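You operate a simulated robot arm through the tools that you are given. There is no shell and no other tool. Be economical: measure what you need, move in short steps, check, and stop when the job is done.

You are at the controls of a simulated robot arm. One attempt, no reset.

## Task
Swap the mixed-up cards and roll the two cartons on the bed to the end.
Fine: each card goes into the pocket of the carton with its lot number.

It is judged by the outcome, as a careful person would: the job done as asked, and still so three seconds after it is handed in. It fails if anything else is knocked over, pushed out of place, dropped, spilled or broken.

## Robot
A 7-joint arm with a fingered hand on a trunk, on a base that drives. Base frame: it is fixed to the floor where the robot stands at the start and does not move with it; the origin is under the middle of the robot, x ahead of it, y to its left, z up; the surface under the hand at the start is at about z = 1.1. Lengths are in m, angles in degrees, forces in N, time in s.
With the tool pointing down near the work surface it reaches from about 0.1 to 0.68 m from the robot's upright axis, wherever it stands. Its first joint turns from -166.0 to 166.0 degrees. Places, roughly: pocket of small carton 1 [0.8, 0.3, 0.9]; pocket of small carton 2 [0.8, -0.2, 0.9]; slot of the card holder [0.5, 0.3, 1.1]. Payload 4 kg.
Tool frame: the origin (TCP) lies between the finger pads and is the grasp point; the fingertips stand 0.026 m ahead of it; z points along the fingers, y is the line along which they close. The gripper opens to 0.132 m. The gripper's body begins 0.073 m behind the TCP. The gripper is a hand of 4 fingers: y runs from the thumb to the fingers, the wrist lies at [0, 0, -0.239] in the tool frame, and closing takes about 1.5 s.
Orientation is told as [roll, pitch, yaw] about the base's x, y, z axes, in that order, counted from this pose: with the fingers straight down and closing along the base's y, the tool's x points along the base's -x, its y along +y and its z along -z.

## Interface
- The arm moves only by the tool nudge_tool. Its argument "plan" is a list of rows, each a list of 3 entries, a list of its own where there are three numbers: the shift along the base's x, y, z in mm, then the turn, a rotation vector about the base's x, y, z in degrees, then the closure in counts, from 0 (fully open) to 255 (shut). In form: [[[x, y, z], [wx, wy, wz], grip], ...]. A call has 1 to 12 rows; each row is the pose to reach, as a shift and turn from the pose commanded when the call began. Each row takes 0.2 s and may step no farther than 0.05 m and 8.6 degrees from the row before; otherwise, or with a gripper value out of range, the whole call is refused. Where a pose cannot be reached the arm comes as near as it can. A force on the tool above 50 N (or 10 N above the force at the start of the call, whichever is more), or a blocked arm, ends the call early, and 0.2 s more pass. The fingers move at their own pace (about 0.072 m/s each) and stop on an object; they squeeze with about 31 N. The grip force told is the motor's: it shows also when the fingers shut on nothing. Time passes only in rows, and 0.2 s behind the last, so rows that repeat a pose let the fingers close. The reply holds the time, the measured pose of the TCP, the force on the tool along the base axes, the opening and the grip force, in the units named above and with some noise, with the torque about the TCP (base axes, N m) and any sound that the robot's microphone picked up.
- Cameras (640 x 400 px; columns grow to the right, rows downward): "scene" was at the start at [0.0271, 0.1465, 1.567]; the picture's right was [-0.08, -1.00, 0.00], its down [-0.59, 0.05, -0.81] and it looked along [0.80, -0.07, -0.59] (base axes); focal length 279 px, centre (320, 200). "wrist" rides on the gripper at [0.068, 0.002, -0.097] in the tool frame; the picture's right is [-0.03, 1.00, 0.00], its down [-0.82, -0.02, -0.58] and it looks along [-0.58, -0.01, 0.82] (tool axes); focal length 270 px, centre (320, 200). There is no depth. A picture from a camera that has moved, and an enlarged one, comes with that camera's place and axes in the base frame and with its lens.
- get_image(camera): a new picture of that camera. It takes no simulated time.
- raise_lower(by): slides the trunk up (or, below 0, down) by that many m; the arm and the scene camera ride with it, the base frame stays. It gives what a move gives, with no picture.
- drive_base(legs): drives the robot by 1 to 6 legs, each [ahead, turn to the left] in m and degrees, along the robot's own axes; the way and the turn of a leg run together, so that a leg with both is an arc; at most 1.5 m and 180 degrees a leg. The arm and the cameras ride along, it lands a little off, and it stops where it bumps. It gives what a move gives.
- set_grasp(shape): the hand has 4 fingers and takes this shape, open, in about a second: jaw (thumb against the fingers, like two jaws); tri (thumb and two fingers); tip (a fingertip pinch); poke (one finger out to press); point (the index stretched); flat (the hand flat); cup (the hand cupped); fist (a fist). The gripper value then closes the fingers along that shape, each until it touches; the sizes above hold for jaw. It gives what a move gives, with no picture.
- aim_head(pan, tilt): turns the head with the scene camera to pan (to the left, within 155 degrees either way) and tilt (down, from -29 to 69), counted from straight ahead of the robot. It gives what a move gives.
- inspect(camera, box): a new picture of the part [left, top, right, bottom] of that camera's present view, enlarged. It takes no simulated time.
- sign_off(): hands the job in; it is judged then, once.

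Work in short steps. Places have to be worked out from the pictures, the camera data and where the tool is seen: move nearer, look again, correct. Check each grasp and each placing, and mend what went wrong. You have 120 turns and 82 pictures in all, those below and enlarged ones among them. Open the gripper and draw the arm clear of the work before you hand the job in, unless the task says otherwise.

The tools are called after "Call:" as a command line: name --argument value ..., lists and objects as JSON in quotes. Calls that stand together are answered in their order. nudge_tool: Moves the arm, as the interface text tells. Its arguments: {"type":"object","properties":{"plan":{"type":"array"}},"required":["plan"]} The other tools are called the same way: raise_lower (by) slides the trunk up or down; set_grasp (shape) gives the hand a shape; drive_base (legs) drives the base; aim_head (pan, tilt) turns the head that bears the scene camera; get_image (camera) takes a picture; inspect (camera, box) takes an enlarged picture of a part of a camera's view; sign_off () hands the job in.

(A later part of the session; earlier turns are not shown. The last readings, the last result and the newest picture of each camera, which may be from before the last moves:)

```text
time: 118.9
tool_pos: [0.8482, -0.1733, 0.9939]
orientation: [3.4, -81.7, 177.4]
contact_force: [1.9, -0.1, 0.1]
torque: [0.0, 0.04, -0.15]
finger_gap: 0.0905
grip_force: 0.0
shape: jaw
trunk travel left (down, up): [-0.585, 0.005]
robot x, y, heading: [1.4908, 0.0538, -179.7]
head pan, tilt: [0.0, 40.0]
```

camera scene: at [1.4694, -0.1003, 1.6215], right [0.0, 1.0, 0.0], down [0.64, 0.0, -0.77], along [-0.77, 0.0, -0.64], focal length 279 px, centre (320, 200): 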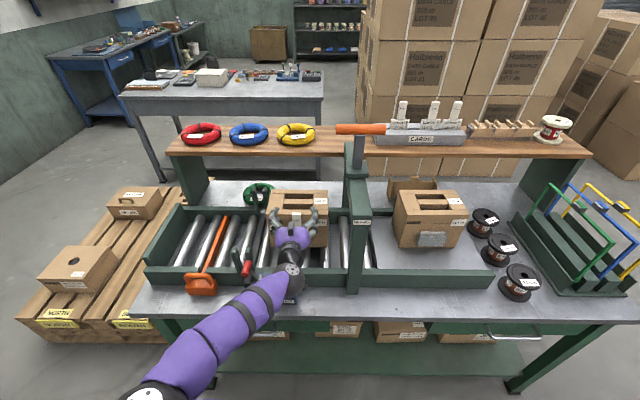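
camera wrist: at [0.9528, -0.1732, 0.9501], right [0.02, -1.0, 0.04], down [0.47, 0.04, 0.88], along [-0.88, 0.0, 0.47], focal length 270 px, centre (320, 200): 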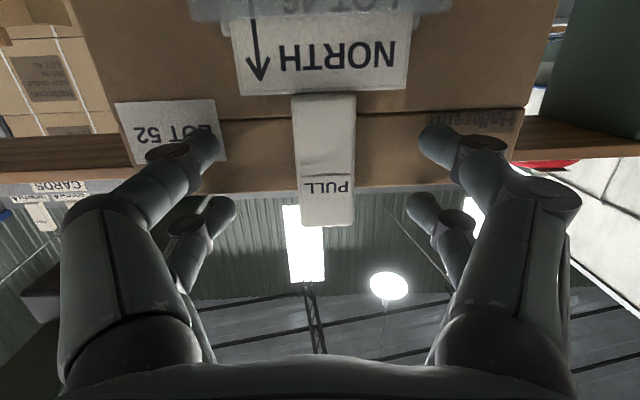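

Light touch (2 N) — at the face. Close on the tab.

Call:
nudge_tool --plan '[[[1, 0, 0], [0, 0, 0], 160], [[1, 0, 0], [0, 0, 0], 200], [[1, 0, 0], [0, 0, 0], 255], [[1, 0, 0], [0, 0, 0], 255], [[1, 0, 0], [0, 0, 0], 255], [[1, 0, 0], [0, 0, 0], 255], [[1, 0, 0], [0, 0, 0], 255]]'

Call:
get_image --camera "wrist"

```text
time: 120.5
tool_pos: [0.8492, -0.1729, 0.9949]
orientation: [3.5, -81.6, 177.6]
contact_force: [0.1, -0.3, 0.5]
torque: [-0.03, 0.0, 0.03]
finger_gap: 0.0196
grip_force: 31.4
shape: jaw
trunk travel left (down, up): [-0.585, 0.005]
robot x, y, heading: [1.4943, 0.0491, -179.9]
head pan, tilt: [0.0, 40.0]
```

```text
11 pictures are left
camera wrist: at [0.9537, -0.1739, 0.9418], right [0.01, -1.0, 0.03], down [0.45, 0.04, 0.89], along [-0.89, 0.0, 0.45], focal length 270 px, centre (320, 200)
```

wrist: 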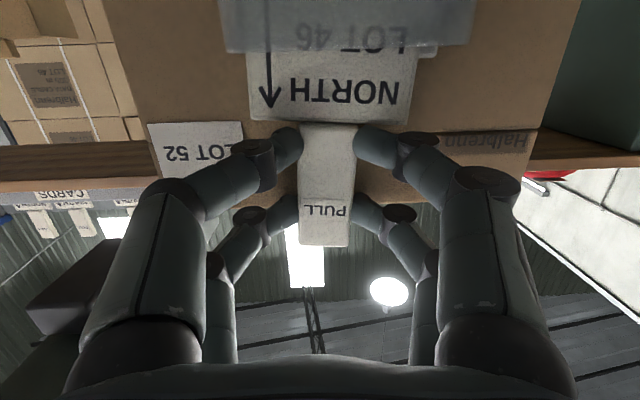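

Both pairs grip the tab. Lift straight up well clear.

Call:
nudge_tool --plan '[[[0, 0, 12], [0, 0, 0], 255], [[0, 0, 28], [0, 0, 0], 255], [[0, 0, 50], [0, 0, 0], 255], [[0, 0, 80], [0, 0, 0], 255], [[0, 0, 120], [0, 0, 0], 255], [[0, 0, 165], [0, 0, 0], 255], [[0, 0, 210], [0, 0, 0], 255], [[0, 0, 255], [0, 0, 0], 255], [[0, 0, 300], [0, 0, 0], 255], [[0, 0, 345], [0, 0, 0], 255], [[0, 0, 365], [0, 0, 0], 255]]'

Call:
drive_base --legs '[[-0.09, 0]]'

```text
time: 122.9
tool_pos: [0.8461, -0.1725, 1.3595]
orientation: [3.5, -81.7, 177.6]
contact_force: [-0.1, 0.4, -0.1]
torque: [-0.01, -0.01, -0.02]
finger_gap: 0.0193
grip_force: 30.6
shape: jaw
trunk travel left (down, up): [-0.585, 0.005]
robot x, y, heading: [1.4915, 0.0496, -180.1]
head pan, tilt: [0.0, 40.0]
```

```text
time: 124.0
tool_pos: [0.9366, -0.1759, 1.3605]
orientation: [3.5, -81.8, 177.7]
contact_force: [1.0, -0.2, 0.5]
torque: [0.02, -0.01, 0.0]
finger_gap: 0.0195
grip_force: 31.0
shape: jaw
trunk travel left (down, up): [-0.585, 0.005]
robot x, y, heading: [1.5859, 0.0528, -179.7]
head pan, tilt: [0.0, 40.0]
```

Slide across behind the gantry to y≈0.275.

Call:
nudge_tool --plan '[[[20, 30, 0], [0, 0, 0], 255], [[20, 75, 0], [0, 0, 0], 255], [[20, 120, 0], [0, 0, 0], 255], [[20, 165, 0], [0, 0, 0], 255], [[20, 210, 0], [0, 0, 0], 255], [[20, 255, 0], [0, 0, 0], 255], [[20, 300, 0], [0, 0, 0], 255], [[20, 345, 0], [0, 0, 0], 255], [[20, 390, 0], [0, 0, 0], 255], [[20, 435, 0], [0, 0, 0], 255], [[15, 451, 0], [0, 0, 0], 255]]'

Call:
drive_base --legs '[[0.06, 0]]'

```text
time: 126.4
tool_pos: [0.9492, 0.275, 1.3603]
orientation: [3.6, -81.6, 177.5]
contact_force: [1.0, -0.4, 0.3]
torque: [0.01, 0.0, 0.0]
finger_gap: 0.0193
grip_force: 31.1
shape: jaw
trunk travel left (down, up): [-0.585, 0.005]
robot x, y, heading: [1.5836, 0.0507, -179.6]
head pan, tilt: [0.0, 40.0]
```

```text
time: 127.4
tool_pos: [0.8884, 0.2746, 1.36]
orientation: [3.5, -81.7, 177.7]
contact_force: [0.6, 0.6, -0.9]
torque: [-0.01, 0.01, 0.01]
finger_gap: 0.0194
grip_force: 30.8
shape: jaw
trunk travel left (down, up): [-0.585, 0.005]
robot x, y, heading: [1.5236, 0.0502, -179.9]
head pan, tilt: [0.0, 40.0]
```

Card crossed safely. Now go above the LOT 46 pocket (target TCP x 0.852, y 0.280) and lower to z≈1.065, just above the pocket rim.

Call:
nudge_tool --plan '[[[-20, 3, -30], [0, 0, 0], 255], [[-36, 5, -70], [0, 0, 0], 255], [[-36, 5, -115], [0, 0, 0], 255], [[-36, 5, -160], [0, 0, 0], 255], [[-36, 5, -205], [0, 0, 0], 255], [[-36, 5, -250], [0, 0, 0], 255], [[-36, 5, -280], [0, 0, 0], 255], [[-36, 5, -295], [0, 0, 0], 255]]'

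Call:
inspect --camera "scene" --box '[380, 170, 480, 260]'

Call:
get_image --camera "wrist"

```text
time: 129.2
tool_pos: [0.8538, 0.2809, 1.0642]
orientation: [3.5, -81.6, 177.6]
contact_force: [-0.2, 0.1, -0.9]
torque: [0.0, -0.02, 0.01]
finger_gap: 0.0197
grip_force: 30.8
shape: jaw
trunk travel left (down, up): [-0.585, 0.005]
robot x, y, heading: [1.524, 0.0514, -179.5]
head pan, tilt: [0.0, 40.0]
```

```text
4.44 times, centred on (430, 215) of scene
camera zoom: at [1.5001, -0.0999, 1.6215], right [0.0, 1.0, 0.0], down [0.64, 0.0, -0.77], along [-0.77, 0.0, -0.64], focal length 1240 px, centre (-169, 133)
```

zoom: 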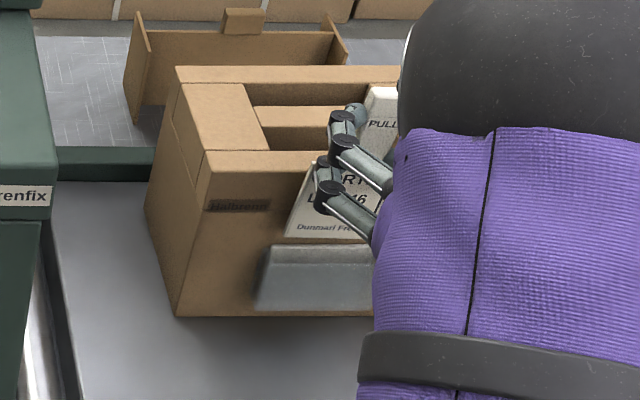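

```text
9 pictures are left
camera wrist: at [0.9587, 0.2799, 1.0107], right [0.02, -1.0, 0.03], down [0.45, 0.04, 0.89], along [-0.89, 0.0, 0.45], focal length 270 px, centre (320, 200)
```

wrist: 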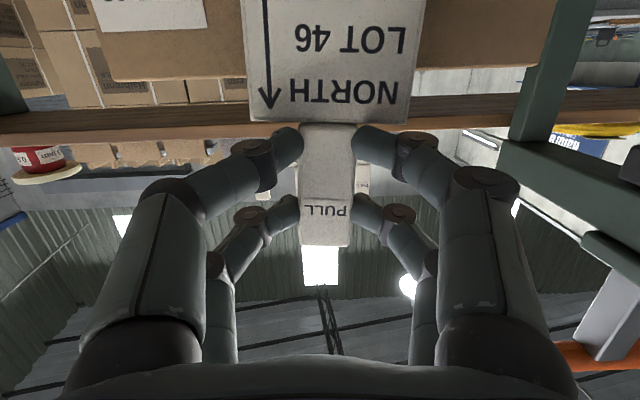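

The card hangs right above the pocket opening, laterally centred. Lower in small steps.

Call:
nudge_tool --plan '[[[0, 0, -6], [0, 0, 0], 255], [[0, 0, -12], [0, 0, 0], 255], [[0, 0, -18], [0, 0, 0], 255], [[0, 0, -24], [0, 0, 0], 255]]'

```text
time: 130.2
tool_pos: [0.8527, 0.2793, 1.0404]
orientation: [3.5, -81.7, 177.6]
contact_force: [-0.1, 0.2, -0.3]
torque: [0.02, 0.01, -0.02]
finger_gap: 0.0195
grip_force: 31.2
shape: jaw
trunk travel left (down, up): [-0.585, 0.005]
robot x, y, heading: [1.5274, 0.0514, -179.9]
head pan, tilt: [0.0, 40.0]
```

Call:
nudge_tool --plan '[[[0, 0, -5], [0, 0, 0], 255], [[0, 0, -10], [0, 0, 0], 255], [[0, 0, -15], [0, 0, 0], 255]]'

Call:
inspect --camera "scene" --box '[380, 170, 480, 260]'

```text
time: 131.0
tool_pos: [0.8557, 0.2821, 1.0349]
orientation: [2.7, -82.7, 178.2]
contact_force: [0.8, 9.1, 39.8]
torque: [-0.94, 0.64, -0.12]
finger_gap: 0.0195
grip_force: 30.8
shape: jaw
trunk travel left (down, up): [-0.585, 0.005]
robot x, y, heading: [1.5253, 0.0544, -179.8]
head pan, tilt: [0.0, 40.0]
```

```text
4.44 times, centred on (430, 215) of scene
camera zoom: at [1.5045, -0.0999, 1.6222], right [0.0, 1.0, 0.0], down [0.64, 0.0, -0.77], along [-0.77, 0.0, -0.64], focal length 1240 px, centre (-169, 133)
```

zoom: 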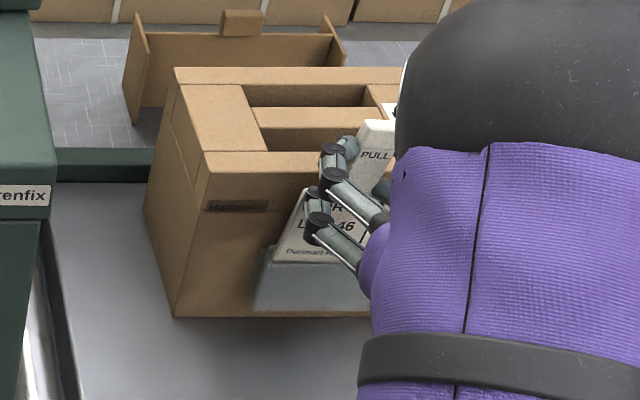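

The card's −y corner catches the pocket's side wall (force pushes it +y). Raise 8 mm, shift +5 mm in y and −1 mm in x, and lower again.

Call:
nudge_tool --plan '[[[0, 0, 16], [0, 0, 0], 255], [[-1, 5, 16], [0, 0, 0], 255], [[-1, 5, 10], [0, 0, 0], 255], [[-1, 5, 4], [0, 0, 0], 255], [[-1, 5, -1], [0, 0, 0], 255]]'

```text
time: 132.2
tool_pos: [0.8526, 0.2842, 1.0255]
orientation: [3.7, -81.7, 177.4]
contact_force: [0.8, -0.6, -1.0]
torque: [0.0, -0.03, 0.0]
finger_gap: 0.0193
grip_force: 31.6
shape: jaw
trunk travel left (down, up): [-0.585, 0.005]
robot x, y, heading: [1.5257, 0.0507, -179.8]
head pan, tilt: [0.0, 40.0]
```

It passed below the earlier contact height without force — it's in the pocket. Continue down to the seat (z≈0.996).

Call:
nudge_tool --plan '[[[0, 0, -6], [0, 0, 0], 255], [[0, 0, -12], [0, 0, 0], 255], [[0, 0, -18], [0, 0, 0], 255], [[0, 0, -23], [0, 0, 0], 255]]'

```text
time: 133.2
tool_pos: [0.8523, 0.2842, 1.0049]
orientation: [3.3, -81.8, 177.8]
contact_force: [0.0, 0.0, -0.5]
torque: [-0.03, 0.02, -0.02]
finger_gap: 0.0192
grip_force: 30.9
shape: jaw
trunk travel left (down, up): [-0.585, 0.005]
robot x, y, heading: [1.5263, 0.0541, -179.7]
head pan, tilt: [0.0, 40.0]
```

Call:
nudge_tool --plan '[[[0, 0, -3], [0, 0, 0], 255], [[0, 0, -6], [0, 0, 0], 255], [[0, 0, -9], [0, 0, 0], 255]]'

```text
time: 134.0
tool_pos: [0.8532, 0.2836, 0.994]
orientation: [3.4, -81.7, 177.7]
contact_force: [0.3, -0.5, 2.2]
torque: [0.02, 0.03, 0.02]
finger_gap: 0.0193
grip_force: 31.0
shape: jaw
trunk travel left (down, up): [-0.585, 0.005]
robot x, y, heading: [1.5273, 0.0556, -179.9]
head pan, tilt: [0.0, 40.0]
```

Seated (2 N). Open, back straight out, and raise.

Call:
nudge_tool --plan '[[[0, 0, 0], [0, 0, 0], 80], [[0, 0, 0], [0, 0, 0], 80], [[0, 0, 0], [0, 0, 0], 80], [[0, 0, 0], [0, 0, 0], 80], [[20, 0, 0], [0, 0, 0], 80], [[45, 0, 10], [0, 0, 0], 80], [[60, 0, 50], [0, 0, 0], 80], [[60, 0, 95], [0, 0, 0], 80], [[60, 0, 140], [0, 0, 0], 80]]'

Call:
inspect --camera "scene" --box '[220, 90, 500, 265]'

```text
time: 136.0
tool_pos: [0.9147, 0.2861, 1.1331]
orientation: [3.6, -81.7, 177.5]
contact_force: [-0.2, -0.1, -0.8]
torque: [0.03, 0.0, 0.03]
finger_gap: 0.0903
grip_force: 0.0
shape: jaw
trunk travel left (down, up): [-0.585, 0.005]
robot x, y, heading: [1.5254, 0.0562, -179.9]
head pan, tilt: [0.0, 40.0]
```

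```text
2.29 times, centred on (360, 178) of scene
camera zoom: at [1.5007, -0.1001, 1.6214], right [0.0, 1.0, 0.0], down [0.64, 0.0, -0.77], along [-0.77, 0.0, -0.64], focal length 638 px, centre (229, 251)
```

zoom: 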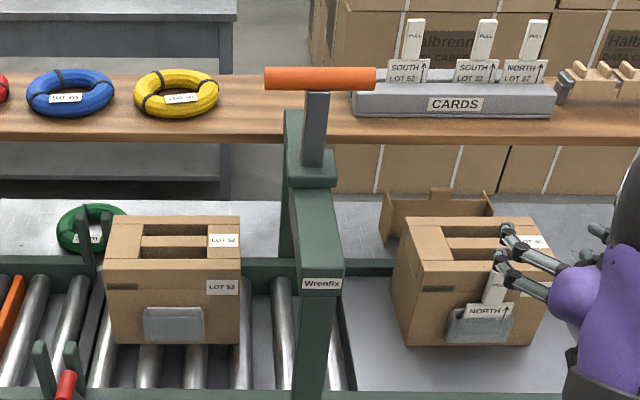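

NORTH/LOT 46 is in the LOT 46 pocket. Now to fetch SOUTH/LOT 52 from the holder: raise, extend forward high above carton, then drive in.

Call:
nudge_tool --plan '[[[0, 0, 45], [0, 0, 0], 80], [[0, 0, 90], [0, 0, 0], 80], [[0, 0, 135], [0, 0, 0], 80], [[0, 0, 180], [0, 0, 0], 80], [[-40, -5, 190], [0, 0, 0], 80], [[-85, -10, 190], [0, 0, 0], 80], [[-130, -20, 190], [0, 0, 0], 80], [[-175, -30, 190], [0, 0, 0], 80], [[-220, -45, 190], [0, 0, 0], 80], [[-260, -65, 190], [0, 0, 0], 80], [[-285, -88, 190], [0, 0, 0], 80]]'

Call:
drive_base --legs '[[0.09, 0]]'

```text
time: 138.4
tool_pos: [0.6267, 0.197, 1.3245]
orientation: [3.6, -81.8, 177.6]
contact_force: [0.3, 0.9, 0.6]
torque: [0.0, 0.01, -0.03]
finger_gap: 0.0904
grip_force: 0.1
shape: jaw
trunk travel left (down, up): [-0.585, 0.005]
robot x, y, heading: [1.5251, 0.0517, -179.9]
head pan, tilt: [0.0, 40.0]
```

```text
time: 139.5
tool_pos: [0.5363, 0.1997, 1.3244]
orientation: [3.5, -81.7, 177.5]
contact_force: [-0.9, -0.4, 0.3]
torque: [-0.01, -0.01, 0.03]
finger_gap: 0.0903
grip_force: 0.1
shape: jaw
trunk travel left (down, up): [-0.585, 0.005]
robot x, y, heading: [1.4345, 0.0508, -180.0]
head pan, tilt: [0.0, 40.0]
```

Give a little more reach (drive 3.5 cm with hand drawn back equally), then descend in front of the tab.

Call:
nudge_tool --plan '[[[30, 0, 0], [0, 0, 0], 80]]'

Call:
drive_base --legs '[[0.035, 0]]'

Call:
nudge_tool --plan '[[[0, 0, -40], [0, 0, 0], 80], [[0, 0, -80], [0, 0, 0], 80], [[0, 0, -108], [0, 0, 0], 80]]'

Call:
get_image --camera "wrist"

```text
time: 139.9
tool_pos: [0.5656, 0.2012, 1.3265]
orientation: [3.5, -81.7, 177.6]
contact_force: [0.0, -0.2, -0.2]
torque: [0.03, 0.01, 0.03]
finger_gap: 0.0904
grip_force: 0.1
shape: jaw
trunk travel left (down, up): [-0.585, 0.005]
robot x, y, heading: [1.4321, 0.0481, -179.7]
head pan, tilt: [0.0, 40.0]
```

```text
time: 140.7
tool_pos: [0.5287, 0.1999, 1.3237]
orientation: [3.5, -81.6, 177.5]
contact_force: [0.6, 0.2, -0.8]
torque: [-0.01, -0.02, -0.04]
finger_gap: 0.0904
grip_force: 0.1
shape: jaw
trunk travel left (down, up): [-0.585, 0.005]
robot x, y, heading: [1.3975, 0.0555, -179.9]
head pan, tilt: [0.0, 40.0]
```

```text
time: 141.5
tool_pos: [0.5291, 0.1977, 1.2151]
orientation: [3.8, -81.6, 177.4]
contact_force: [-0.4, -0.1, -0.2]
torque: [0.03, 0.06, -0.01]
finger_gap: 0.0904
grip_force: 0.1
shape: jaw
trunk travel left (down, up): [-0.585, 0.005]
robot x, y, heading: [1.3987, 0.0491, -179.9]
head pan, tilt: [0.0, 40.0]
```

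```text
6 pictures are left
camera wrist: at [0.6335, 0.197, 1.1634], right [0.01, -1.0, 0.03], down [0.45, 0.04, 0.89], along [-0.89, 0.0, 0.45], focal length 270 px, centre (320, 200)
```

wrist: 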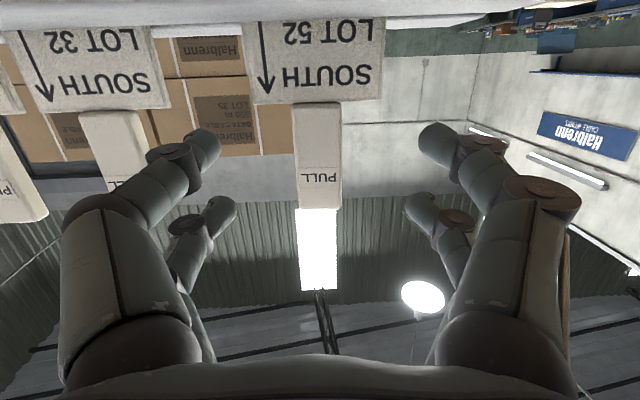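

The card's apparent size says to advance 38 mm to match the earlier good grip; shift +3 mm in y, −2 mm in z, then close.

Call:
nudge_tool --plan '[[[-10, 3, -2], [0, 0, 0], 80], [[-25, 3, -2], [0, 0, 0], 80], [[-38, 3, -2], [0, 0, 0], 80], [[-38, 3, -2], [0, 0, 0], 160], [[-38, 3, -2], [0, 0, 0], 200], [[-38, 3, -2], [0, 0, 0], 255], [[-38, 3, -2], [0, 0, 0], 255], [[-38, 3, -2], [0, 0, 0], 255], [[-38, 3, -2], [0, 0, 0], 255], [[-38, 3, -2], [0, 0, 0], 255]]'

Call:
get_image --camera "wrist"

```text
time: 143.7
tool_pos: [0.4933, 0.2036, 1.2146]
orientation: [3.5, -81.7, 177.5]
contact_force: [9.1, 1.1, 0.6]
torque: [0.12, -0.85, -0.06]
finger_gap: 0.0207
grip_force: 30.8
shape: jaw
trunk travel left (down, up): [-0.585, 0.005]
robot x, y, heading: [1.3978, 0.0554, -180.0]
head pan, tilt: [0.0, 40.0]
```

```text
5 pictures are left
camera wrist: at [0.5977, 0.2028, 1.162], right [0.01, -1.0, 0.03], down [0.45, 0.04, 0.89], along [-0.89, 0.0, 0.45], focal length 270 px, centre (320, 200)
```

wrist: 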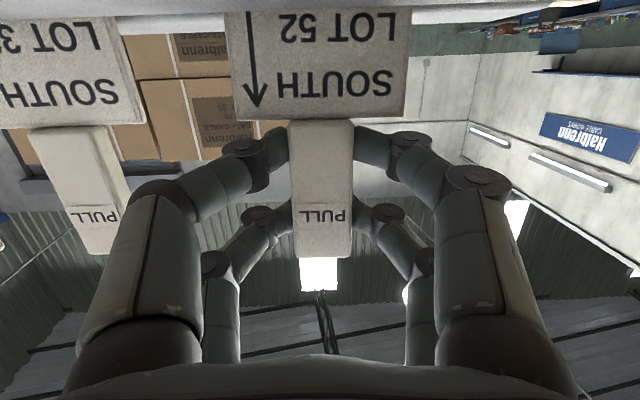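

Gripped, but a 9 N side force at the card bottom shows it's being pressed against the slot's back. I reopen slightly, back off 3 mm and re-close for a neutral grip.

Call:
nudge_tool --plan '[[[0, 0, 0], [0, 0, 0], 150], [[0, 0, 0], [0, 0, 0], 150], [[0, 0, 0], [0, 0, 0], 150], [[3, -1, 0], [0, 0, 0], 150], [[3, -1, 0], [0, 0, 0], 200], [[3, -1, 0], [0, 0, 0], 255], [[3, -1, 0], [0, 0, 0], 255], [[3, -1, 0], [0, 0, 0], 255], [[3, -1, 0], [0, 0, 0], 255]]'

```text
time: 145.7
tool_pos: [0.4934, 0.2019, 1.2154]
orientation: [3.7, -81.7, 177.4]
contact_force: [-22.3, 2.4, 7.0]
torque: [-0.01, 0.44, -0.15]
finger_gap: 0.0002
grip_force: 30.6
shape: jaw
trunk travel left (down, up): [-0.585, 0.005]
robot x, y, heading: [1.3942, 0.052, -179.8]
head pan, tilt: [0.0, 40.0]
```

The grip slipped off (gap 0). Open immediately and look.

Call:
nudge_tool --plan '[[[0, 0, 0], [0, 0, 0], 80], [[0, 0, 0], [0, 0, 0], 80], [[0, 0, 0], [0, 0, 0], 80], [[0, 0, 0], [0, 0, 0], 80]]'

Call:
get_image --camera "wrist"

```text
time: 146.7
tool_pos: [0.4947, 0.2013, 1.2144]
orientation: [3.5, -81.6, 177.6]
contact_force: [0.2, -0.2, 0.0]
torque: [-0.01, 0.02, 0.0]
finger_gap: 0.0904
grip_force: 0.1
shape: jaw
trunk travel left (down, up): [-0.585, 0.005]
robot x, y, heading: [1.397, 0.0519, -180.0]
head pan, tilt: [0.0, 40.0]
```

```text
4 pictures are left
camera wrist: at [0.5998, 0.2012, 1.1616], right [0.01, -1.0, 0.03], down [0.45, 0.04, 0.89], along [-0.89, 0.0, 0.45], focal length 270 px, centre (320, 200)
```

wrist: 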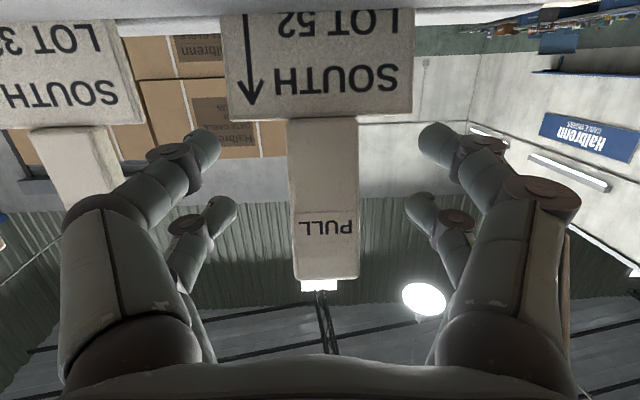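

The card is still in the slot but leans ~25° toward me. I back out, close the fingers, and push the tab gently back upright with the fingertips.

Call:
nudge_tool --plan '[[[40, -1, 0], [0, 0, 0], 80], [[80, -1, 0], [0, 0, 0], 80], [[85, -1, 8], [0, 0, 0], 255], [[85, -1, 8], [0, 0, 0], 255], [[85, -1, 8], [0, 0, 0], 255], [[85, -1, 8], [0, 0, 0], 255], [[85, -1, 8], [0, 0, 0], 255], [[60, -1, 8], [0, 0, 0], 255], [[40, -1, 8], [0, 0, 0], 255], [[25, -1, 8], [0, 0, 0], 255], [[12, -1, 8], [0, 0, 0], 255]]'

```text
time: 149.1
tool_pos: [0.5068, 0.1991, 1.2251]
orientation: [3.6, -81.7, 177.5]
contact_force: [0.6, 0.7, -0.4]
torque: [0.0, -0.03, 0.02]
finger_gap: 0.0
grip_force: 30.6
shape: jaw
trunk travel left (down, up): [-0.585, 0.005]
robot x, y, heading: [1.4006, 0.0548, -180.0]
head pan, tilt: [0.0, 40.0]
```

Call:
nudge_tool --plan '[[[-3, 0, 0], [0, 0, 0], 255], [[-6, 0, 0], [0, 0, 0], 255], [[-8, 0, 0], [0, 0, 0], 255]]'

```text
time: 149.9
tool_pos: [0.4995, 0.2009, 1.2218]
orientation: [3.5, -81.7, 177.4]
contact_force: [0.0, 0.4, -0.3]
torque: [-0.01, -0.01, -0.01]
finger_gap: 0.0
grip_force: 31.2
shape: jaw
trunk travel left (down, up): [-0.585, 0.005]
robot x, y, heading: [1.3994, 0.0507, -179.9]
head pan, tilt: [0.0, 40.0]
```

No resistance yet; push on a bit until the card rests against the slot's back.

Call:
nudge_tool --plan '[[[-3, 0, 0], [0, 0, 0], 255], [[-5, 0, 0], [0, 0, 0], 255]]'

```text
time: 150.5
tool_pos: [0.4958, 0.1999, 1.2224]
orientation: [3.6, -81.6, 177.5]
contact_force: [0.2, 0.8, -0.2]
torque: [-0.02, 0.04, -0.02]
finger_gap: 0.0001
grip_force: 30.9
shape: jaw
trunk travel left (down, up): [-0.585, 0.005]
robot x, y, heading: [1.4003, 0.0519, -179.9]
head pan, tilt: [0.0, 40.0]
```

Call:
get_image --camera "wrist"

```text
3 pictures are left
camera wrist: at [0.5996, 0.1995, 1.1698], right [0.01, -1.0, 0.03], down [0.45, 0.04, 0.89], along [-0.89, 0.0, 0.45], focal length 270 px, centre (320, 200)
```

wrist: 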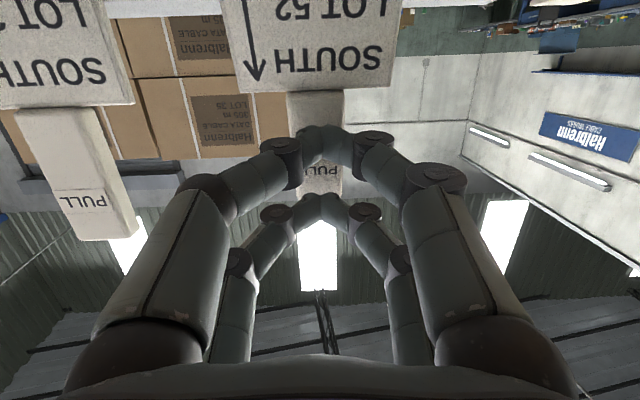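

The card now rests slightly back (~6°) and stable. Retreat, open, nudge the base 2 cm in for reach, then grip at x≈0.480.

Call:
nudge_tool --plan '[[[15, 0, 0], [0, 0, 0], 255], [[30, 2, -4], [0, 0, 0], 80], [[30, 2, -8], [0, 0, 0], 80], [[30, 2, -8], [0, 0, 0], 80], [[30, 2, -8], [0, 0, 0], 80], [[30, 2, -8], [0, 0, 0], 80]]'

Call:
drive_base --legs '[[0.02, 0]]'

```text
time: 151.9
tool_pos: [0.5245, 0.2026, 1.2135]
orientation: [3.5, -81.7, 177.4]
contact_force: [-0.4, -0.3, 0.2]
torque: [-0.01, -0.01, 0.0]
finger_gap: 0.0903
grip_force: 0.0
shape: jaw
trunk travel left (down, up): [-0.585, 0.005]
robot x, y, heading: [1.3978, 0.0528, -179.9]
head pan, tilt: [0.0, 40.0]
```

```text
time: 152.7
tool_pos: [0.5038, 0.2038, 1.2131]
orientation: [3.4, -81.6, 177.5]
contact_force: [0.4, -0.4, 0.4]
torque: [-0.01, 0.01, -0.01]
finger_gap: 0.0902
grip_force: 0.0
shape: jaw
trunk travel left (down, up): [-0.585, 0.005]
robot x, y, heading: [1.3763, 0.0515, -179.9]
head pan, tilt: [0.0, 40.0]
```

Call:
nudge_tool --plan '[[[-12, -1, 0], [0, 0, 0], 80], [[-24, -1, 0], [0, 0, 0], 80], [[-24, -1, 0], [0, 0, 0], 160], [[-24, -1, 0], [0, 0, 0], 200], [[-24, -1, 0], [0, 0, 0], 255], [[-24, -1, 0], [0, 0, 0], 255], [[-24, -1, 0], [0, 0, 0], 255], [[-24, -1, 0], [0, 0, 0], 255], [[-24, -1, 0], [0, 0, 0], 255]]'

```text
time: 154.7
tool_pos: [0.4816, 0.2017, 1.2146]
orientation: [3.5, -81.7, 177.5]
contact_force: [2.5, 0.4, 0.1]
torque: [0.05, 0.35, -0.05]
finger_gap: 0.0216
grip_force: 31.5
shape: jaw
trunk travel left (down, up): [-0.585, 0.005]
robot x, y, heading: [1.3766, 0.0545, -180.1]
head pan, tilt: [0.0, 40.0]
```

Gripped (gap 21.6 mm, little side load). Lift out and check the card's attitude.

Call:
nudge_tool --plan '[[[0, 0, 10], [0, 0, 0], 255], [[0, 0, 22], [0, 0, 0], 255], [[0, 0, 36], [0, 0, 0], 255], [[0, 0, 55], [0, 0, 0], 255], [[0, 0, 80], [0, 0, 0], 255], [[0, 0, 105], [0, 0, 0], 255]]'

Call:
get_image --camera "wrist"

```text
time: 156.1
tool_pos: [0.4787, 0.2025, 1.3193]
orientation: [3.3, -81.7, 177.8]
contact_force: [-0.7, -0.1, -0.2]
torque: [-0.05, 0.03, -0.01]
finger_gap: 0.0211
grip_force: 30.6
shape: jaw
trunk travel left (down, up): [-0.585, 0.005]
robot x, y, heading: [1.373, 0.0532, -179.8]
head pan, tilt: [0.0, 40.0]
```

```text
2 pictures are left
camera wrist: at [0.5835, 0.2019, 1.2664], right [0.01, -1.0, 0.03], down [0.45, 0.04, 0.89], along [-0.89, 0.0, 0.45], focal length 270 px, centre (320, 200)
```

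wrist: 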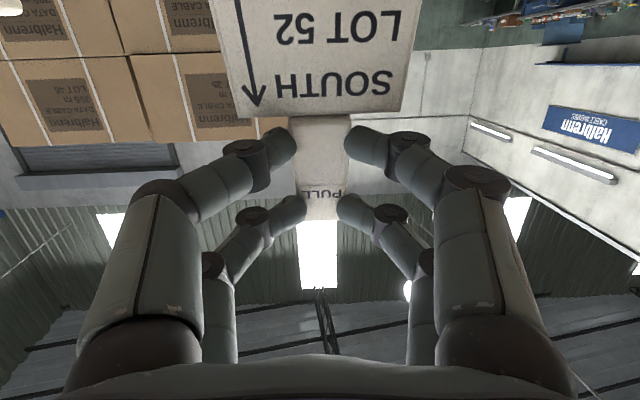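

Card is out and upright-ish: its bottom leans ~9° toward me in the grip, so I tilt the hand +9° to make it vertical, raise, and drive back.

Call:
nudge_tool --plan '[[[0, 0, 15], [0, 4.5, 0], 255], [[0, 0, 30], [0, 9, 0], 255]]'

Call:
drive_base --legs '[[-0.21, 0]]'

```text
time: 156.7
tool_pos: [0.4792, 0.2033, 1.3468]
orientation: [156.2, -89.2, 24.9]
contact_force: [-0.5, 0.6, -0.4]
torque: [-0.02, -0.03, -0.01]
finger_gap: 0.0209
grip_force: 31.2
shape: jaw
trunk travel left (down, up): [-0.585, 0.005]
robot x, y, heading: [1.3778, 0.0531, -179.9]
head pan, tilt: [0.0, 40.0]
```

```text
time: 158.4
tool_pos: [0.6971, 0.2005, 1.3488]
orientation: [154.2, -89.2, 26.8]
contact_force: [0.9, -0.1, 0.1]
torque: [-0.03, 0.01, -0.01]
finger_gap: 0.021
grip_force: 30.8
shape: jaw
trunk travel left (down, up): [-0.585, 0.005]
robot x, y, heading: [1.5958, 0.0552, -179.9]
head pan, tilt: [0.0, 40.0]
```

Retract in x, then slide across behind the gantry.

Call:
nudge_tool --plan '[[[45, 5, 5], [0, 0, 0], 255], [[90, 5, 5], [0, 0, 0], 255], [[135, 5, 5], [0, 0, 0], 255], [[180, 5, 5], [0, 0, 0], 255], [[225, 5, 5], [0, 0, 0], 255], [[258, 0, 5], [0, 0, 0], 255]]'

Call:
nudge_tool --plan '[[[5, -30, 0], [0, 0, 0], 255], [[5, -75, 0], [0, 0, 0], 255], [[5, -120, 0], [0, 0, 0], 255], [[5, -165, 0], [0, 0, 0], 255], [[5, -210, 0], [0, 0, 0], 255], [[5, -255, 0], [0, 0, 0], 255], [[5, -300, 0], [0, 0, 0], 255], [[5, -345, 0], [0, 0, 0], 255], [[5, -380, 0], [0, 0, 0], 255]]'

```text
time: 159.8
tool_pos: [0.9571, 0.2014, 1.3539]
orientation: [155.1, -89.3, 26.0]
contact_force: [0.3, 0.1, -0.4]
torque: [0.0, -0.01, -0.01]
finger_gap: 0.021
grip_force: 31.6
shape: jaw
trunk travel left (down, up): [-0.585, 0.005]
robot x, y, heading: [1.5968, 0.0498, -179.7]
head pan, tilt: [0.0, 40.0]
```

```text
time: 161.8
tool_pos: [0.9562, -0.1806, 1.3516]
orientation: [153.2, -89.3, 28.0]
contact_force: [0.3, -0.1, -0.1]
torque: [0.01, 0.01, 0.03]
finger_gap: 0.0211
grip_force: 31.4
shape: jaw
trunk travel left (down, up): [-0.585, 0.005]
robot x, y, heading: [1.5911, 0.0493, -180.0]
head pan, tilt: [0.0, 40.0]
```

Drive in 9.5 cm and descend above the LOT 52 pocket.

Call:
drive_base --legs '[[0.095, 0]]'

```text
time: 162.9
tool_pos: [0.8634, -0.1804, 1.3525]
orientation: [151.7, -89.3, 29.4]
contact_force: [-1.2, 0.1, 0.3]
torque: [0.03, 0.03, -0.03]
finger_gap: 0.0206
grip_force: 30.6
shape: jaw
trunk travel left (down, up): [-0.585, 0.005]
robot x, y, heading: [1.502, 0.052, -179.7]
head pan, tilt: [0.0, 40.0]
```

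Call:
nudge_tool --plan '[[[-7, 1, -40], [0, 0, 0], 255], [[-13, 1, -85], [0, 0, 0], 255], [[-13, 1, -130], [0, 0, 0], 255], [[-13, 1, -175], [0, 0, 0], 255], [[-13, 1, -220], [0, 0, 0], 255], [[-13, 1, -260], [0, 0, 0], 255], [[-13, 1, -285], [0, 0, 0], 255], [[-13, 1, -292], [0, 0, 0], 255]]'

Call:
inspect --camera "scene" --box '[220, 170, 380, 270]'

```text
time: 164.7
tool_pos: [0.8496, -0.1801, 1.0599]
orientation: [153.5, -89.2, 27.7]
contact_force: [0.2, 0.3, 0.7]
torque: [0.02, 0.0, 0.05]
finger_gap: 0.0208
grip_force: 30.4
shape: jaw
trunk travel left (down, up): [-0.585, 0.005]
robot x, y, heading: [1.5044, 0.0548, -179.8]
head pan, tilt: [0.0, 40.0]
```

```text
4.00 times, centred on (300, 220) of scene
camera zoom: at [1.4783, -0.1003, 1.6214], right [-0.01, 1.0, 0.0], down [0.64, 0.0, -0.77], along [-0.77, 0.0, -0.64], focal length 1116 px, centre (400, 120)
```

zoom: 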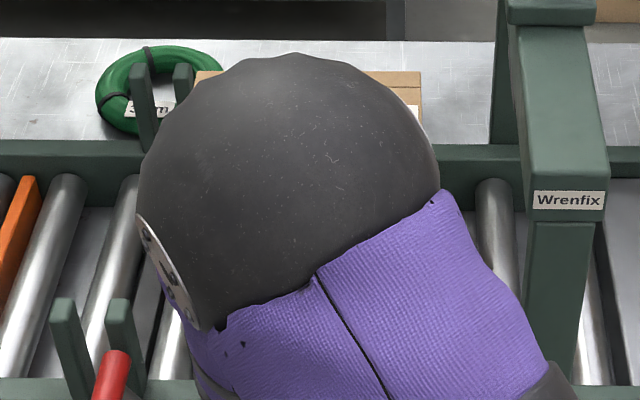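

The elbow hides the view; proceed by touch: lower slowly and read forces.

Call:
nudge_tool --plan '[[[0, 0, -5], [0, 0, 0], 255], [[0, 0, -10], [0, 0, 0], 255], [[0, 0, -15], [0, 0, 0], 255], [[0, 0, -19], [0, 0, 0], 255]]'

```text
time: 165.7
tool_pos: [0.85, -0.1817, 1.0403]
orientation: [153.5, -89.2, 27.7]
contact_force: [-0.9, 0.0, -0.8]
torque: [0.01, 0.01, 0.02]
finger_gap: 0.0208
grip_force: 30.8
shape: jaw
trunk travel left (down, up): [-0.585, 0.005]
robot x, y, heading: [1.5037, 0.0507, -179.4]
head pan, tilt: [0.0, 40.0]
```

Call:
nudge_tool --plan '[[[0, 0, -3], [0, 0, 0], 255], [[0, 0, -6], [0, 0, 0], 255], [[0, 0, -9], [0, 0, 0], 255]]'

```text
time: 166.5
tool_pos: [0.8515, -0.1799, 1.0326]
orientation: [153.9, -89.3, 27.4]
contact_force: [1.3, -1.0, -0.8]
torque: [0.02, -0.08, -0.01]
finger_gap: 0.0208
grip_force: 30.6
shape: jaw
trunk travel left (down, up): [-0.585, 0.005]
robot x, y, heading: [1.5034, 0.0529, -179.6]
head pan, tilt: [0.0, 40.0]
```

Call:
nudge_tool --plan '[[[0, 0, -5], [0, 0, 0], 255], [[0, 0, -10], [0, 0, 0], 255], [[0, 0, -15], [0, 0, 0], 255], [[0, 0, -20], [0, 0, 0], 255]]'

```text
time: 167.5
tool_pos: [0.8515, -0.1804, 1.0125]
orientation: [152.9, -89.3, 28.3]
contact_force: [2.6, -0.5, 1.2]
torque: [0.01, -0.26, -0.01]
finger_gap: 0.0206
grip_force: 31.2
shape: jaw
trunk travel left (down, up): [-0.585, 0.005]
robot x, y, heading: [1.5042, 0.0489, -179.7]
head pan, tilt: [0.0, 40.0]
```

Call:
nudge_tool --plan '[[[0, 0, -4], [0, 0, 0], 255], [[0, 0, -8], [0, 0, 0], 255]]'

```text
time: 168.1
tool_pos: [0.8518, -0.18, 1.0059]
orientation: [155.1, -89.2, 26.1]
contact_force: [4.2, -0.3, 2.0]
torque: [0.03, -0.27, -0.02]
finger_gap: 0.0206
grip_force: 31.2
shape: jaw
trunk travel left (down, up): [-0.585, 0.005]
robot x, y, heading: [1.5027, 0.0508, -179.4]
head pan, tilt: [0.0, 40.0]
```

Call:
nudge_tool --plan '[[[0, 0, -3], [0, 0, 0], 255], [[0, 0, -6], [0, 0, 0], 255]]'

```text
time: 168.7
tool_pos: [0.8513, -0.1806, 1.0]
orientation: [153.8, -89.2, 27.4]
contact_force: [4.6, -0.5, 1.9]
torque: [-0.04, -0.2, 0.03]
finger_gap: 0.0211
grip_force: 30.9
shape: jaw
trunk travel left (down, up): [-0.585, 0.005]
robot x, y, heading: [1.504, 0.0483, -179.8]
head pan, tilt: [0.0, 40.0]
```

Call:
nudge_tool --plan '[[[0, 0, -3], [0, 0, 0], 255], [[0, 0, -6], [0, 0, 0], 255]]'

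```text
time: 169.3
tool_pos: [0.8522, -0.1814, 0.9927]
orientation: [153.7, -89.2, 27.4]
contact_force: [3.4, -0.1, 2.3]
torque: [0.02, -0.18, 0.0]
finger_gap: 0.0207
grip_force: 30.5
shape: jaw
trunk travel left (down, up): [-0.585, 0.005]
robot x, y, heading: [1.504, 0.0519, -179.6]
head pan, tilt: [0.0, 40.0]
```

No floor yet; test whether the card is inside the pocket by nudging it +x: a front wall should resist.

Call:
nudge_tool --plan '[[[3, 0, 0], [0, 0, 0], 255], [[6, 0, 0], [0, 0, 0], 255], [[9, 0, 0], [0, 0, 0], 255]]'

```text
time: 170.1
tool_pos: [0.8602, -0.1792, 0.9933]
orientation: [155.2, -89.2, 26.1]
contact_force: [0.8, -0.2, -0.2]
torque: [-0.04, 0.02, -0.01]
finger_gap: 0.0208
grip_force: 30.9
shape: jaw
trunk travel left (down, up): [-0.585, 0.005]
robot x, y, heading: [1.5036, 0.0525, -179.9]
head pan, tilt: [0.0, 40.0]
```

Call:
nudge_tool --plan '[[[3, 0, 0], [0, 0, 0], 255], [[6, 0, 0], [0, 0, 0], 255]]'

```text
time: 170.7
tool_pos: [0.8661, -0.1797, 0.9926]
orientation: [151.7, -89.3, 29.6]
contact_force: [-0.4, 0.0, -1.0]
torque: [-0.01, 0.0, 0.01]
finger_gap: 0.0206
grip_force: 31.1
shape: jaw
trunk travel left (down, up): [-0.585, 0.005]
robot x, y, heading: [1.4989, 0.0509, -179.7]
head pan, tilt: [0.0, 40.0]
```

It moved 14 mm freely, so it may be in front of the pocket. I use the last picture now, from the wrist, to decide.

Call:
get_image --camera "wrist"

```text
0 pictures are left
camera wrist: at [0.9619, -0.1796, 0.9248], right [0.02, -1.0, 0.03], down [0.59, 0.04, 0.81], along [-0.81, 0.0, 0.59], focal length 270 px, centre (320, 200)
```

wrist: 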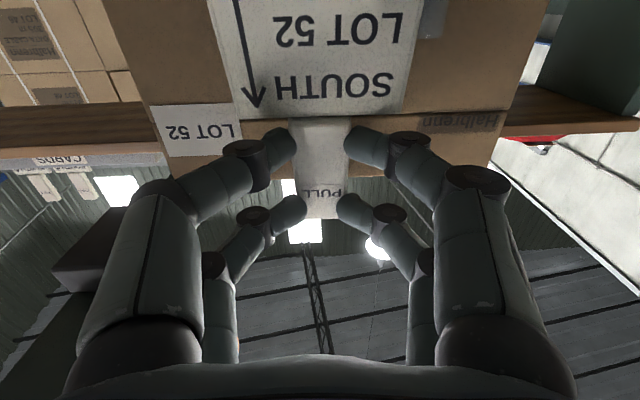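

The picture shows the card is in front of the pocket (its bottom leans ~6° out). I raise it clear, tilt the hand 6° more so the bottom swings toward the carton, and re-enter at x≈0.854.

Call:
nudge_tool --plan '[[[3, 0, 25], [0, 0, 0], 255], [[3, 0, 55], [0, 0, 0], 255], [[3, 0, 80], [0, 0, 0], 255], [[0, 0, 80], [0, 3, 0], 255], [[-6, 0, 80], [0, 6, 0], 255], [[-12, 0, 80], [0, 6, 0], 255], [[-12, 0, 60], [0, 6, 0], 255], [[-12, 0, 50], [0, 6, 0], 255]]'

```text
time: 172.5
tool_pos: [0.854, -0.1808, 1.0426]
orientation: [178.1, -83.3, 3.2]
contact_force: [-0.2, 0.4, -0.3]
torque: [0.01, -0.01, 0.01]
finger_gap: 0.0205
grip_force: 31.6
shape: jaw
trunk travel left (down, up): [-0.585, 0.005]
robot x, y, heading: [1.5004, 0.052, -179.6]
head pan, tilt: [0.0, 40.0]
```

Call:
nudge_tool --plan '[[[0, 0, -4], [0, 0, 0], 255], [[0, 0, -8], [0, 0, 0], 255], [[0, 0, -12], [0, 0, 0], 255]]'

```text
time: 173.3
tool_pos: [0.8556, -0.1805, 1.0367]
orientation: [177.1, -82.6, 4.2]
contact_force: [2.1, 0.4, 30.0]
torque: [-0.03, 0.34, -0.01]
finger_gap: 0.0206
grip_force: 31.2
shape: jaw
trunk travel left (down, up): [-0.585, 0.005]
robot x, y, heading: [1.503, 0.0487, -179.7]
head pan, tilt: [0.0, 40.0]
```

The card bottom rests on the pocket's front rim (x≈0.838). Raise, tilt 3° more and shift −5 mm, then try again.

Call:
nudge_tool --plan '[[[0, 0, 14], [0, 0, 0], 255], [[-3, 0, 18], [0, 3, 0], 255], [[-5, 0, 18], [0, 3, 0], 255], [[-5, 0, 12], [0, 3, 0], 255], [[-5, 0, 7], [0, 3, 0], 255], [[-5, 0, 2], [0, 3, 0], 255]]'

```text
time: 174.7
tool_pos: [0.8508, -0.181, 1.0316]
orientation: [179.3, -80.3, 2.0]
contact_force: [0.2, 0.1, -0.3]
torque: [0.01, -0.01, 0.0]
finger_gap: 0.0205
grip_force: 30.9
shape: jaw
trunk travel left (down, up): [-0.585, 0.005]
robot x, y, heading: [1.5045, 0.0498, -179.6]
head pan, tilt: [0.0, 40.0]
```

No contact now, slightly below the earlier contact height. Lower further.

Call:
nudge_tool --plan '[[[0, 0, -4], [0, 0, 0], 255], [[0, 0, -8], [0, 0, 0], 255], [[0, 0, -12], [0, 0, 0], 255]]'

```text
time: 175.5
tool_pos: [0.8508, -0.1798, 1.0205]
orientation: [179.1, -80.3, 2.1]
contact_force: [1.2, -0.4, -0.2]
torque: [-0.01, 0.0, 0.01]
finger_gap: 0.0207
grip_force: 30.9
shape: jaw
trunk travel left (down, up): [-0.585, 0.005]
robot x, y, heading: [1.5066, 0.0529, -179.9]
head pan, tilt: [0.0, 40.0]
```

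Test for the front wall with a small +x nudge.

Call:
nudge_tool --plan '[[[3, 0, 0], [0, 0, 0], 255], [[6, 0, 0], [0, 0, 0], 255], [[9, 0, 0], [0, 0, 0], 255]]'

```text
time: 176.3
tool_pos: [0.8574, -0.1804, 1.0207]
orientation: [179.1, -80.2, 2.2]
contact_force: [-2.7, 0.3, -0.2]
torque: [-0.03, 0.26, 0.01]
finger_gap: 0.0202
grip_force: 31.1
shape: jaw
trunk travel left (down, up): [-0.585, 0.005]
robot x, y, heading: [1.5044, 0.0542, -180.0]
head pan, tilt: [0.0, 40.0]
```

The front wall resists at the card's bottom — it's in the pocket. Centre it and lower further (keeping the hand above the ball lever).

Call:
nudge_tool --plan '[[[-4, 0, 0], [0, 0, 0], 255], [[-5, 0, -5], [0, 0, 0], 255], [[-5, 0, -10], [0, 0, 0], 255]]'

```text
time: 177.1
tool_pos: [0.8534, -0.1798, 1.0122]
orientation: [179.4, -80.3, 1.8]
contact_force: [-0.7, 0.6, -1.3]
torque: [0.0, 0.0, 0.01]
finger_gap: 0.0202
grip_force: 31.2
shape: jaw
trunk travel left (down, up): [-0.585, 0.005]
robot x, y, heading: [1.5032, 0.0549, -179.7]
head pan, tilt: [0.0, 40.0]
```

Release here; the card should slide down the last ~15 mm.

Call:
nudge_tool --plan '[[[0, 0, 0], [0, 0, 0], 120], [[0, 0, 0], [0, 0, 0], 80], [[0, 0, 0], [0, 0, 0], 80], [[0, 0, 0], [0, 0, 0], 80], [[0, 0, 0], [0, 0, 0], 80], [[15, 0, 8], [0, 0, 0], 80], [[25, 0, 40], [0, 0, 0], 80], [[35, 0, 85], [0, 0, 0], 80], [[35, 0, 125], [0, 0, 0], 80]]'

```text
time: 179.1
tool_pos: [0.8851, -0.1782, 1.1365]
orientation: [179.3, -80.3, 1.9]
contact_force: [-0.6, 0.4, -0.4]
torque: [0.0, -0.02, -0.01]
finger_gap: 0.0904
grip_force: 0.0
shape: jaw
trunk travel left (down, up): [-0.585, 0.005]
robot x, y, heading: [1.5049, 0.0522, -179.8]
head pan, tilt: [0.0, 40.0]
```

The LOT 52 card is released in its pocket. To be sure it is fully seated (no pictures left), I feel for the tab top with closed fingers from above.

Call:
nudge_tool --plan '[[[0, 0, 0], [0, 0, 0], 255], [[0, 0, 0], [0, -4, 0], 255], [[0, 0, 0], [0, -8, 0], 255], [[-10, 0, 0], [0, -10, 0], 255], [[-25, 0, 0], [0, -10, 0], 255], [[-36, 0, -10], [0, -10, 0], 255], [[-36, 0, -30], [0, -10, 0], 255], [[-36, 0, -50], [0, -10, 0], 255], [[-36, 0, -60], [0, -10, 0], 255]]'

```text
time: 181.1
tool_pos: [0.8528, -0.1823, 1.0775]
orientation: [52.3, -89.4, 129.0]
contact_force: [0.4, 0.0, -0.2]
torque: [0.02, 0.01, 0.03]
finger_gap: 0.0001
grip_force: 31.7
shape: jaw
trunk travel left (down, up): [-0.585, 0.005]
robot x, y, heading: [1.4993, 0.0499, -179.7]
head pan, tilt: [0.0, 40.0]
```

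Call:
nudge_tool --plan '[[[0, 0, -5], [0, 0, 0], 255], [[0, 0, -10], [0, 0, 0], 255], [[0, 0, -15], [0, 0, 0], 255], [[0, 0, -20], [0, 0, 0], 255], [[0, 0, -25], [0, 0, 0], 255]]'

```text
time: 182.3
tool_pos: [0.8524, -0.181, 1.0546]
orientation: [85.2, -89.6, 95.9]
contact_force: [-0.9, -0.7, 8.4]
torque: [-0.02, 0.15, 0.0]
finger_gap: 0.0002
grip_force: 31.0
shape: jaw
trunk travel left (down, up): [-0.585, 0.005]
robot x, y, heading: [1.5047, 0.0524, -179.6]
head pan, tilt: [0.0, 40.0]
```

Contact at the expected height — the card is seated. Now raise, and move the base to about (1.40, 0.36) to push the cartons along from the +y side.

Call:
nudge_tool --plan '[[[0, 0, 40], [0, 0, 0], 255], [[10, 0, 85], [0, 0, 0], 255], [[20, 0, 130], [0, 0, 0], 255], [[20, 0, 175], [0, 0, 0], 255], [[20, 0, 220], [0, 0, 0], 255], [[20, 0, 265], [0, 0, 0], 255], [[20, 0, 300], [0, 0, 0], 255]]'

Call:
drive_base --legs '[[0, -90], [0.31, 0], [0, 90]]'

```text
time: 183.9
tool_pos: [0.8726, -0.1811, 1.3514]
orientation: [42.6, -89.6, 138.5]
contact_force: [0.5, 1.2, 0.0]
torque: [-0.01, -0.02, 0.0]
finger_gap: 0.0001
grip_force: 31.0
shape: jaw
trunk travel left (down, up): [-0.585, 0.005]
robot x, y, heading: [1.5047, 0.0554, -179.7]
head pan, tilt: [0.0, 40.0]
```

```text
time: 194.6
tool_pos: [0.8744, 0.1365, 1.3515]
orientation: [47.5, -89.5, 133.3]
contact_force: [-0.2, -0.8, 0.0]
torque: [-0.03, 0.0, 0.01]
finger_gap: 0.0
grip_force: 30.3
shape: jaw
trunk travel left (down, up): [-0.585, 0.005]
robot x, y, heading: [1.505, 0.367, 180.0]
head pan, tilt: [0.0, 40.0]
```

Drive in 12 cm, then swing the tool to point toward −y behind the LOT 46 carton.

Call:
nudge_tool --plan '[[[0, 40, 0], [0, 0, 8], 255], [[0, 80, 0], [0, 0, 16], 255], [[0, 120, 0], [0, 0, 24], 255], [[0, 160, 0], [0, 0, 32], 255]]'

Call:
drive_base --legs '[[0.12, 0]]'

Call:
nudge_tool --plan '[[[0, 25, 0], [0, 0, 8], 255], [[0, 50, 0], [0, 0, 16], 255], [[0, 75, 0], [0, 0, 24], 255], [[0, 100, 0], [0, 0, 32], 255], [[0, 125, 0], [0, 0, 40], 255], [[5, 140, 0], [0, 0, 48], 255], [[10, 140, 0], [0, 0, 56], 255]]'

```text
time: 195.6
tool_pos: [0.8725, 0.2971, 1.3522]
orientation: [56.9, -89.4, 155.9]
contact_force: [0.6, 0.3, 0.0]
torque: [0.0, 0.04, -0.02]
finger_gap: 0.0
grip_force: 30.6
shape: jaw
trunk travel left (down, up): [-0.585, 0.005]
robot x, y, heading: [1.5032, 0.3683, 180.0]
head pan, tilt: [0.0, 40.0]
```

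```text
time: 196.8
tool_pos: [0.7514, 0.2957, 1.3513]
orientation: [46.1, -89.5, 166.8]
contact_force: [0.2, 0.1, 0.2]
torque: [-0.02, 0.04, 0.02]
finger_gap: 0.0002
grip_force: 31.0
shape: jaw
trunk travel left (down, up): [-0.585, 0.005]
robot x, y, heading: [1.383, 0.3661, -179.7]
head pan, tilt: [0.0, 40.0]
```

```text
time: 198.4
tool_pos: [0.7613, 0.4359, 1.3503]
orientation: [48.4, -89.4, -139.4]
contact_force: [0.1, 0.2, 0.4]
torque: [0.02, -0.02, -0.01]
finger_gap: 0.0001
grip_force: 30.9
shape: jaw
trunk travel left (down, up): [-0.585, 0.005]
robot x, y, heading: [1.3823, 0.3632, -180.1]
head pan, tilt: [0.0, 40.0]
```

The tool now points −y. Pitch it 25° downward and lower behind the carton (clear of the wire spools) to z≈0.985.

Call:
nudge_tool --plan '[[[0, 0, -40], [8, 0, 0], 255], [[0, 0, -85], [16, 0, 0], 255], [[0, 0, -130], [25, 0, 0], 255], [[0, 0, -175], [25, 0, 0], 255], [[0, 0, -220], [25, 0, 0], 255], [[0, 0, -265], [25, 0, 0], 255], [[0, 0, -310], [25, 0, 0], 255], [[0, 0, -345], [25, 0, 0], 255], [[0, 0, -365], [25, 0, 0], 255]]'

```text
refused: row 3 steps farther than a row can; nothing moved
```

Call:
nudge_tool --plan '[[[0, 0, -40], [8, 0, 0], 255], [[0, 0, -85], [16, 0, 0], 255], [[0, 0, -130], [24, 0, 0], 255], [[0, 0, -175], [24, 0, 0], 255], [[0, 0, -220], [24, 0, 0], 255], [[0, 0, -265], [24, 0, 0], 255], [[0, 0, -310], [24, 0, 0], 255], [[0, 0, -345], [24, 0, 0], 255], [[0, 0, -365], [24, 0, 0], 255]]'

```text
time: 200.4
tool_pos: [0.7651, 0.4355, 0.9893]
orientation: [-0.2, -65.7, -91.0]
contact_force: [-0.1, 0.2, 0.0]
torque: [-0.02, -0.04, 0.01]
finger_gap: 0.0
grip_force: 30.7
shape: jaw
trunk travel left (down, up): [-0.585, 0.005]
robot x, y, heading: [1.3809, 0.367, -179.9]
head pan, tilt: [0.0, 40.0]
```

In place behind the carton. Push gently toward −y.

Call:
nudge_tool --plan '[[[0, -20, 0], [0, 0, 0], 255], [[0, -35, 0], [0, 0, 0], 255], [[0, -50, 0], [0, 0, 0], 255], [[0, -62, 0], [0, 0, 0], 255], [[0, -75, 0], [0, 0, 0], 255], [[0, -90, 0], [0, 0, 0], 255], [[0, -105, 0], [0, 0, 0], 255], [[0, -120, 0], [0, 0, 0], 255]]'

```text
time: 202.2
tool_pos: [0.7617, 0.3163, 0.9886]
orientation: [-0.2, -65.8, -90.8]
contact_force: [0.0, 1.7, 0.2]
torque: [-0.09, -0.02, -0.03]
finger_gap: 0.0
grip_force: 30.3
shape: jaw
trunk travel left (down, up): [-0.585, 0.005]
robot x, y, heading: [1.3845, 0.3674, -180.2]
head pan, tilt: [0.0, 40.0]
```

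The carton rolls easily (2 N). Continue, flattening the hand so it fits under the gantry beam.

Call:
nudge_tool --plan '[[[0, -18, 0], [-4, 0, 0], 255], [[0, -36, -3], [-8, 0, 0], 255], [[0, -54, -6], [-12, 0, 0], 255], [[0, -72, -10], [-16, 0, 0], 255], [[0, -90, -12], [-19, 0, 0], 255], [[0, -108, -12], [-19, 0, 0], 255], [[0, -126, -12], [-19, 0, 0], 255], [[0, -144, -12], [-19, 0, 0], 255], [[0, -160, -12], [-19, 0, 0], 255]]'

```text
time: 204.2
tool_pos: [0.7611, 0.1552, 0.9755]
orientation: [3.1, -84.7, -94.3]
contact_force: [0.3, -0.4, 0.7]
torque: [0.0, 0.0, -0.02]
finger_gap: 0.0
grip_force: 31.0
shape: jaw
trunk travel left (down, up): [-0.585, 0.005]
robot x, y, heading: [1.3828, 0.3651, -179.8]
head pan, tilt: [0.0, 40.0]
```

Call:
nudge_tool --plan '[[[0, -16, 0], [0, 0, 0], 255], [[0, -32, 0], [0, 0, 0], 255], [[0, -48, 0], [0, 0, 0], 255], [[0, -64, 0], [0, 0, 0], 255], [[0, -80, 0], [0, 0, 0], 255], [[0, -96, 0], [0, 0, 0], 255], [[0, -112, 0], [0, 0, 0], 255], [[0, -128, 0], [0, 0, 0], 255]]'

```text
time: 206.0
tool_pos: [0.7613, 0.0255, 0.9772]
orientation: [2.6, -84.8, -93.7]
contact_force: [0.0, 0.5, -0.3]
torque: [0.0, -0.01, -0.01]
finger_gap: 0.0001
grip_force: 31.1
shape: jaw
trunk travel left (down, up): [-0.585, 0.005]
robot x, y, heading: [1.3857, 0.3659, -180.1]
head pan, tilt: [0.0, 40.0]
```

Call:
nudge_tool --plan '[[[0, -16, 0], [0, 0, 0], 255], [[0, -32, 0], [0, 0, 0], 255], [[0, -48, 0], [0, 0, 0], 255], [[0, -64, 0], [0, 0, 0], 255], [[0, -80, 0], [0, 0, 0], 255], [[0, -96, 0], [0, 0, 0], 255], [[0, -110, 0], [0, 0, 0], 255]]'

```text
time: 207.6
tool_pos: [0.7608, -0.0823, 0.9747]
orientation: [2.9, -84.7, -93.9]
contact_force: [-0.2, 0.1, 0.4]
torque: [-0.01, -0.01, 0.0]
finger_gap: 0.0001
grip_force: 30.9
shape: jaw
trunk travel left (down, up): [-0.585, 0.005]
robot x, y, heading: [1.3832, 0.3672, -180.0]
head pan, tilt: [0.0, 40.0]
```

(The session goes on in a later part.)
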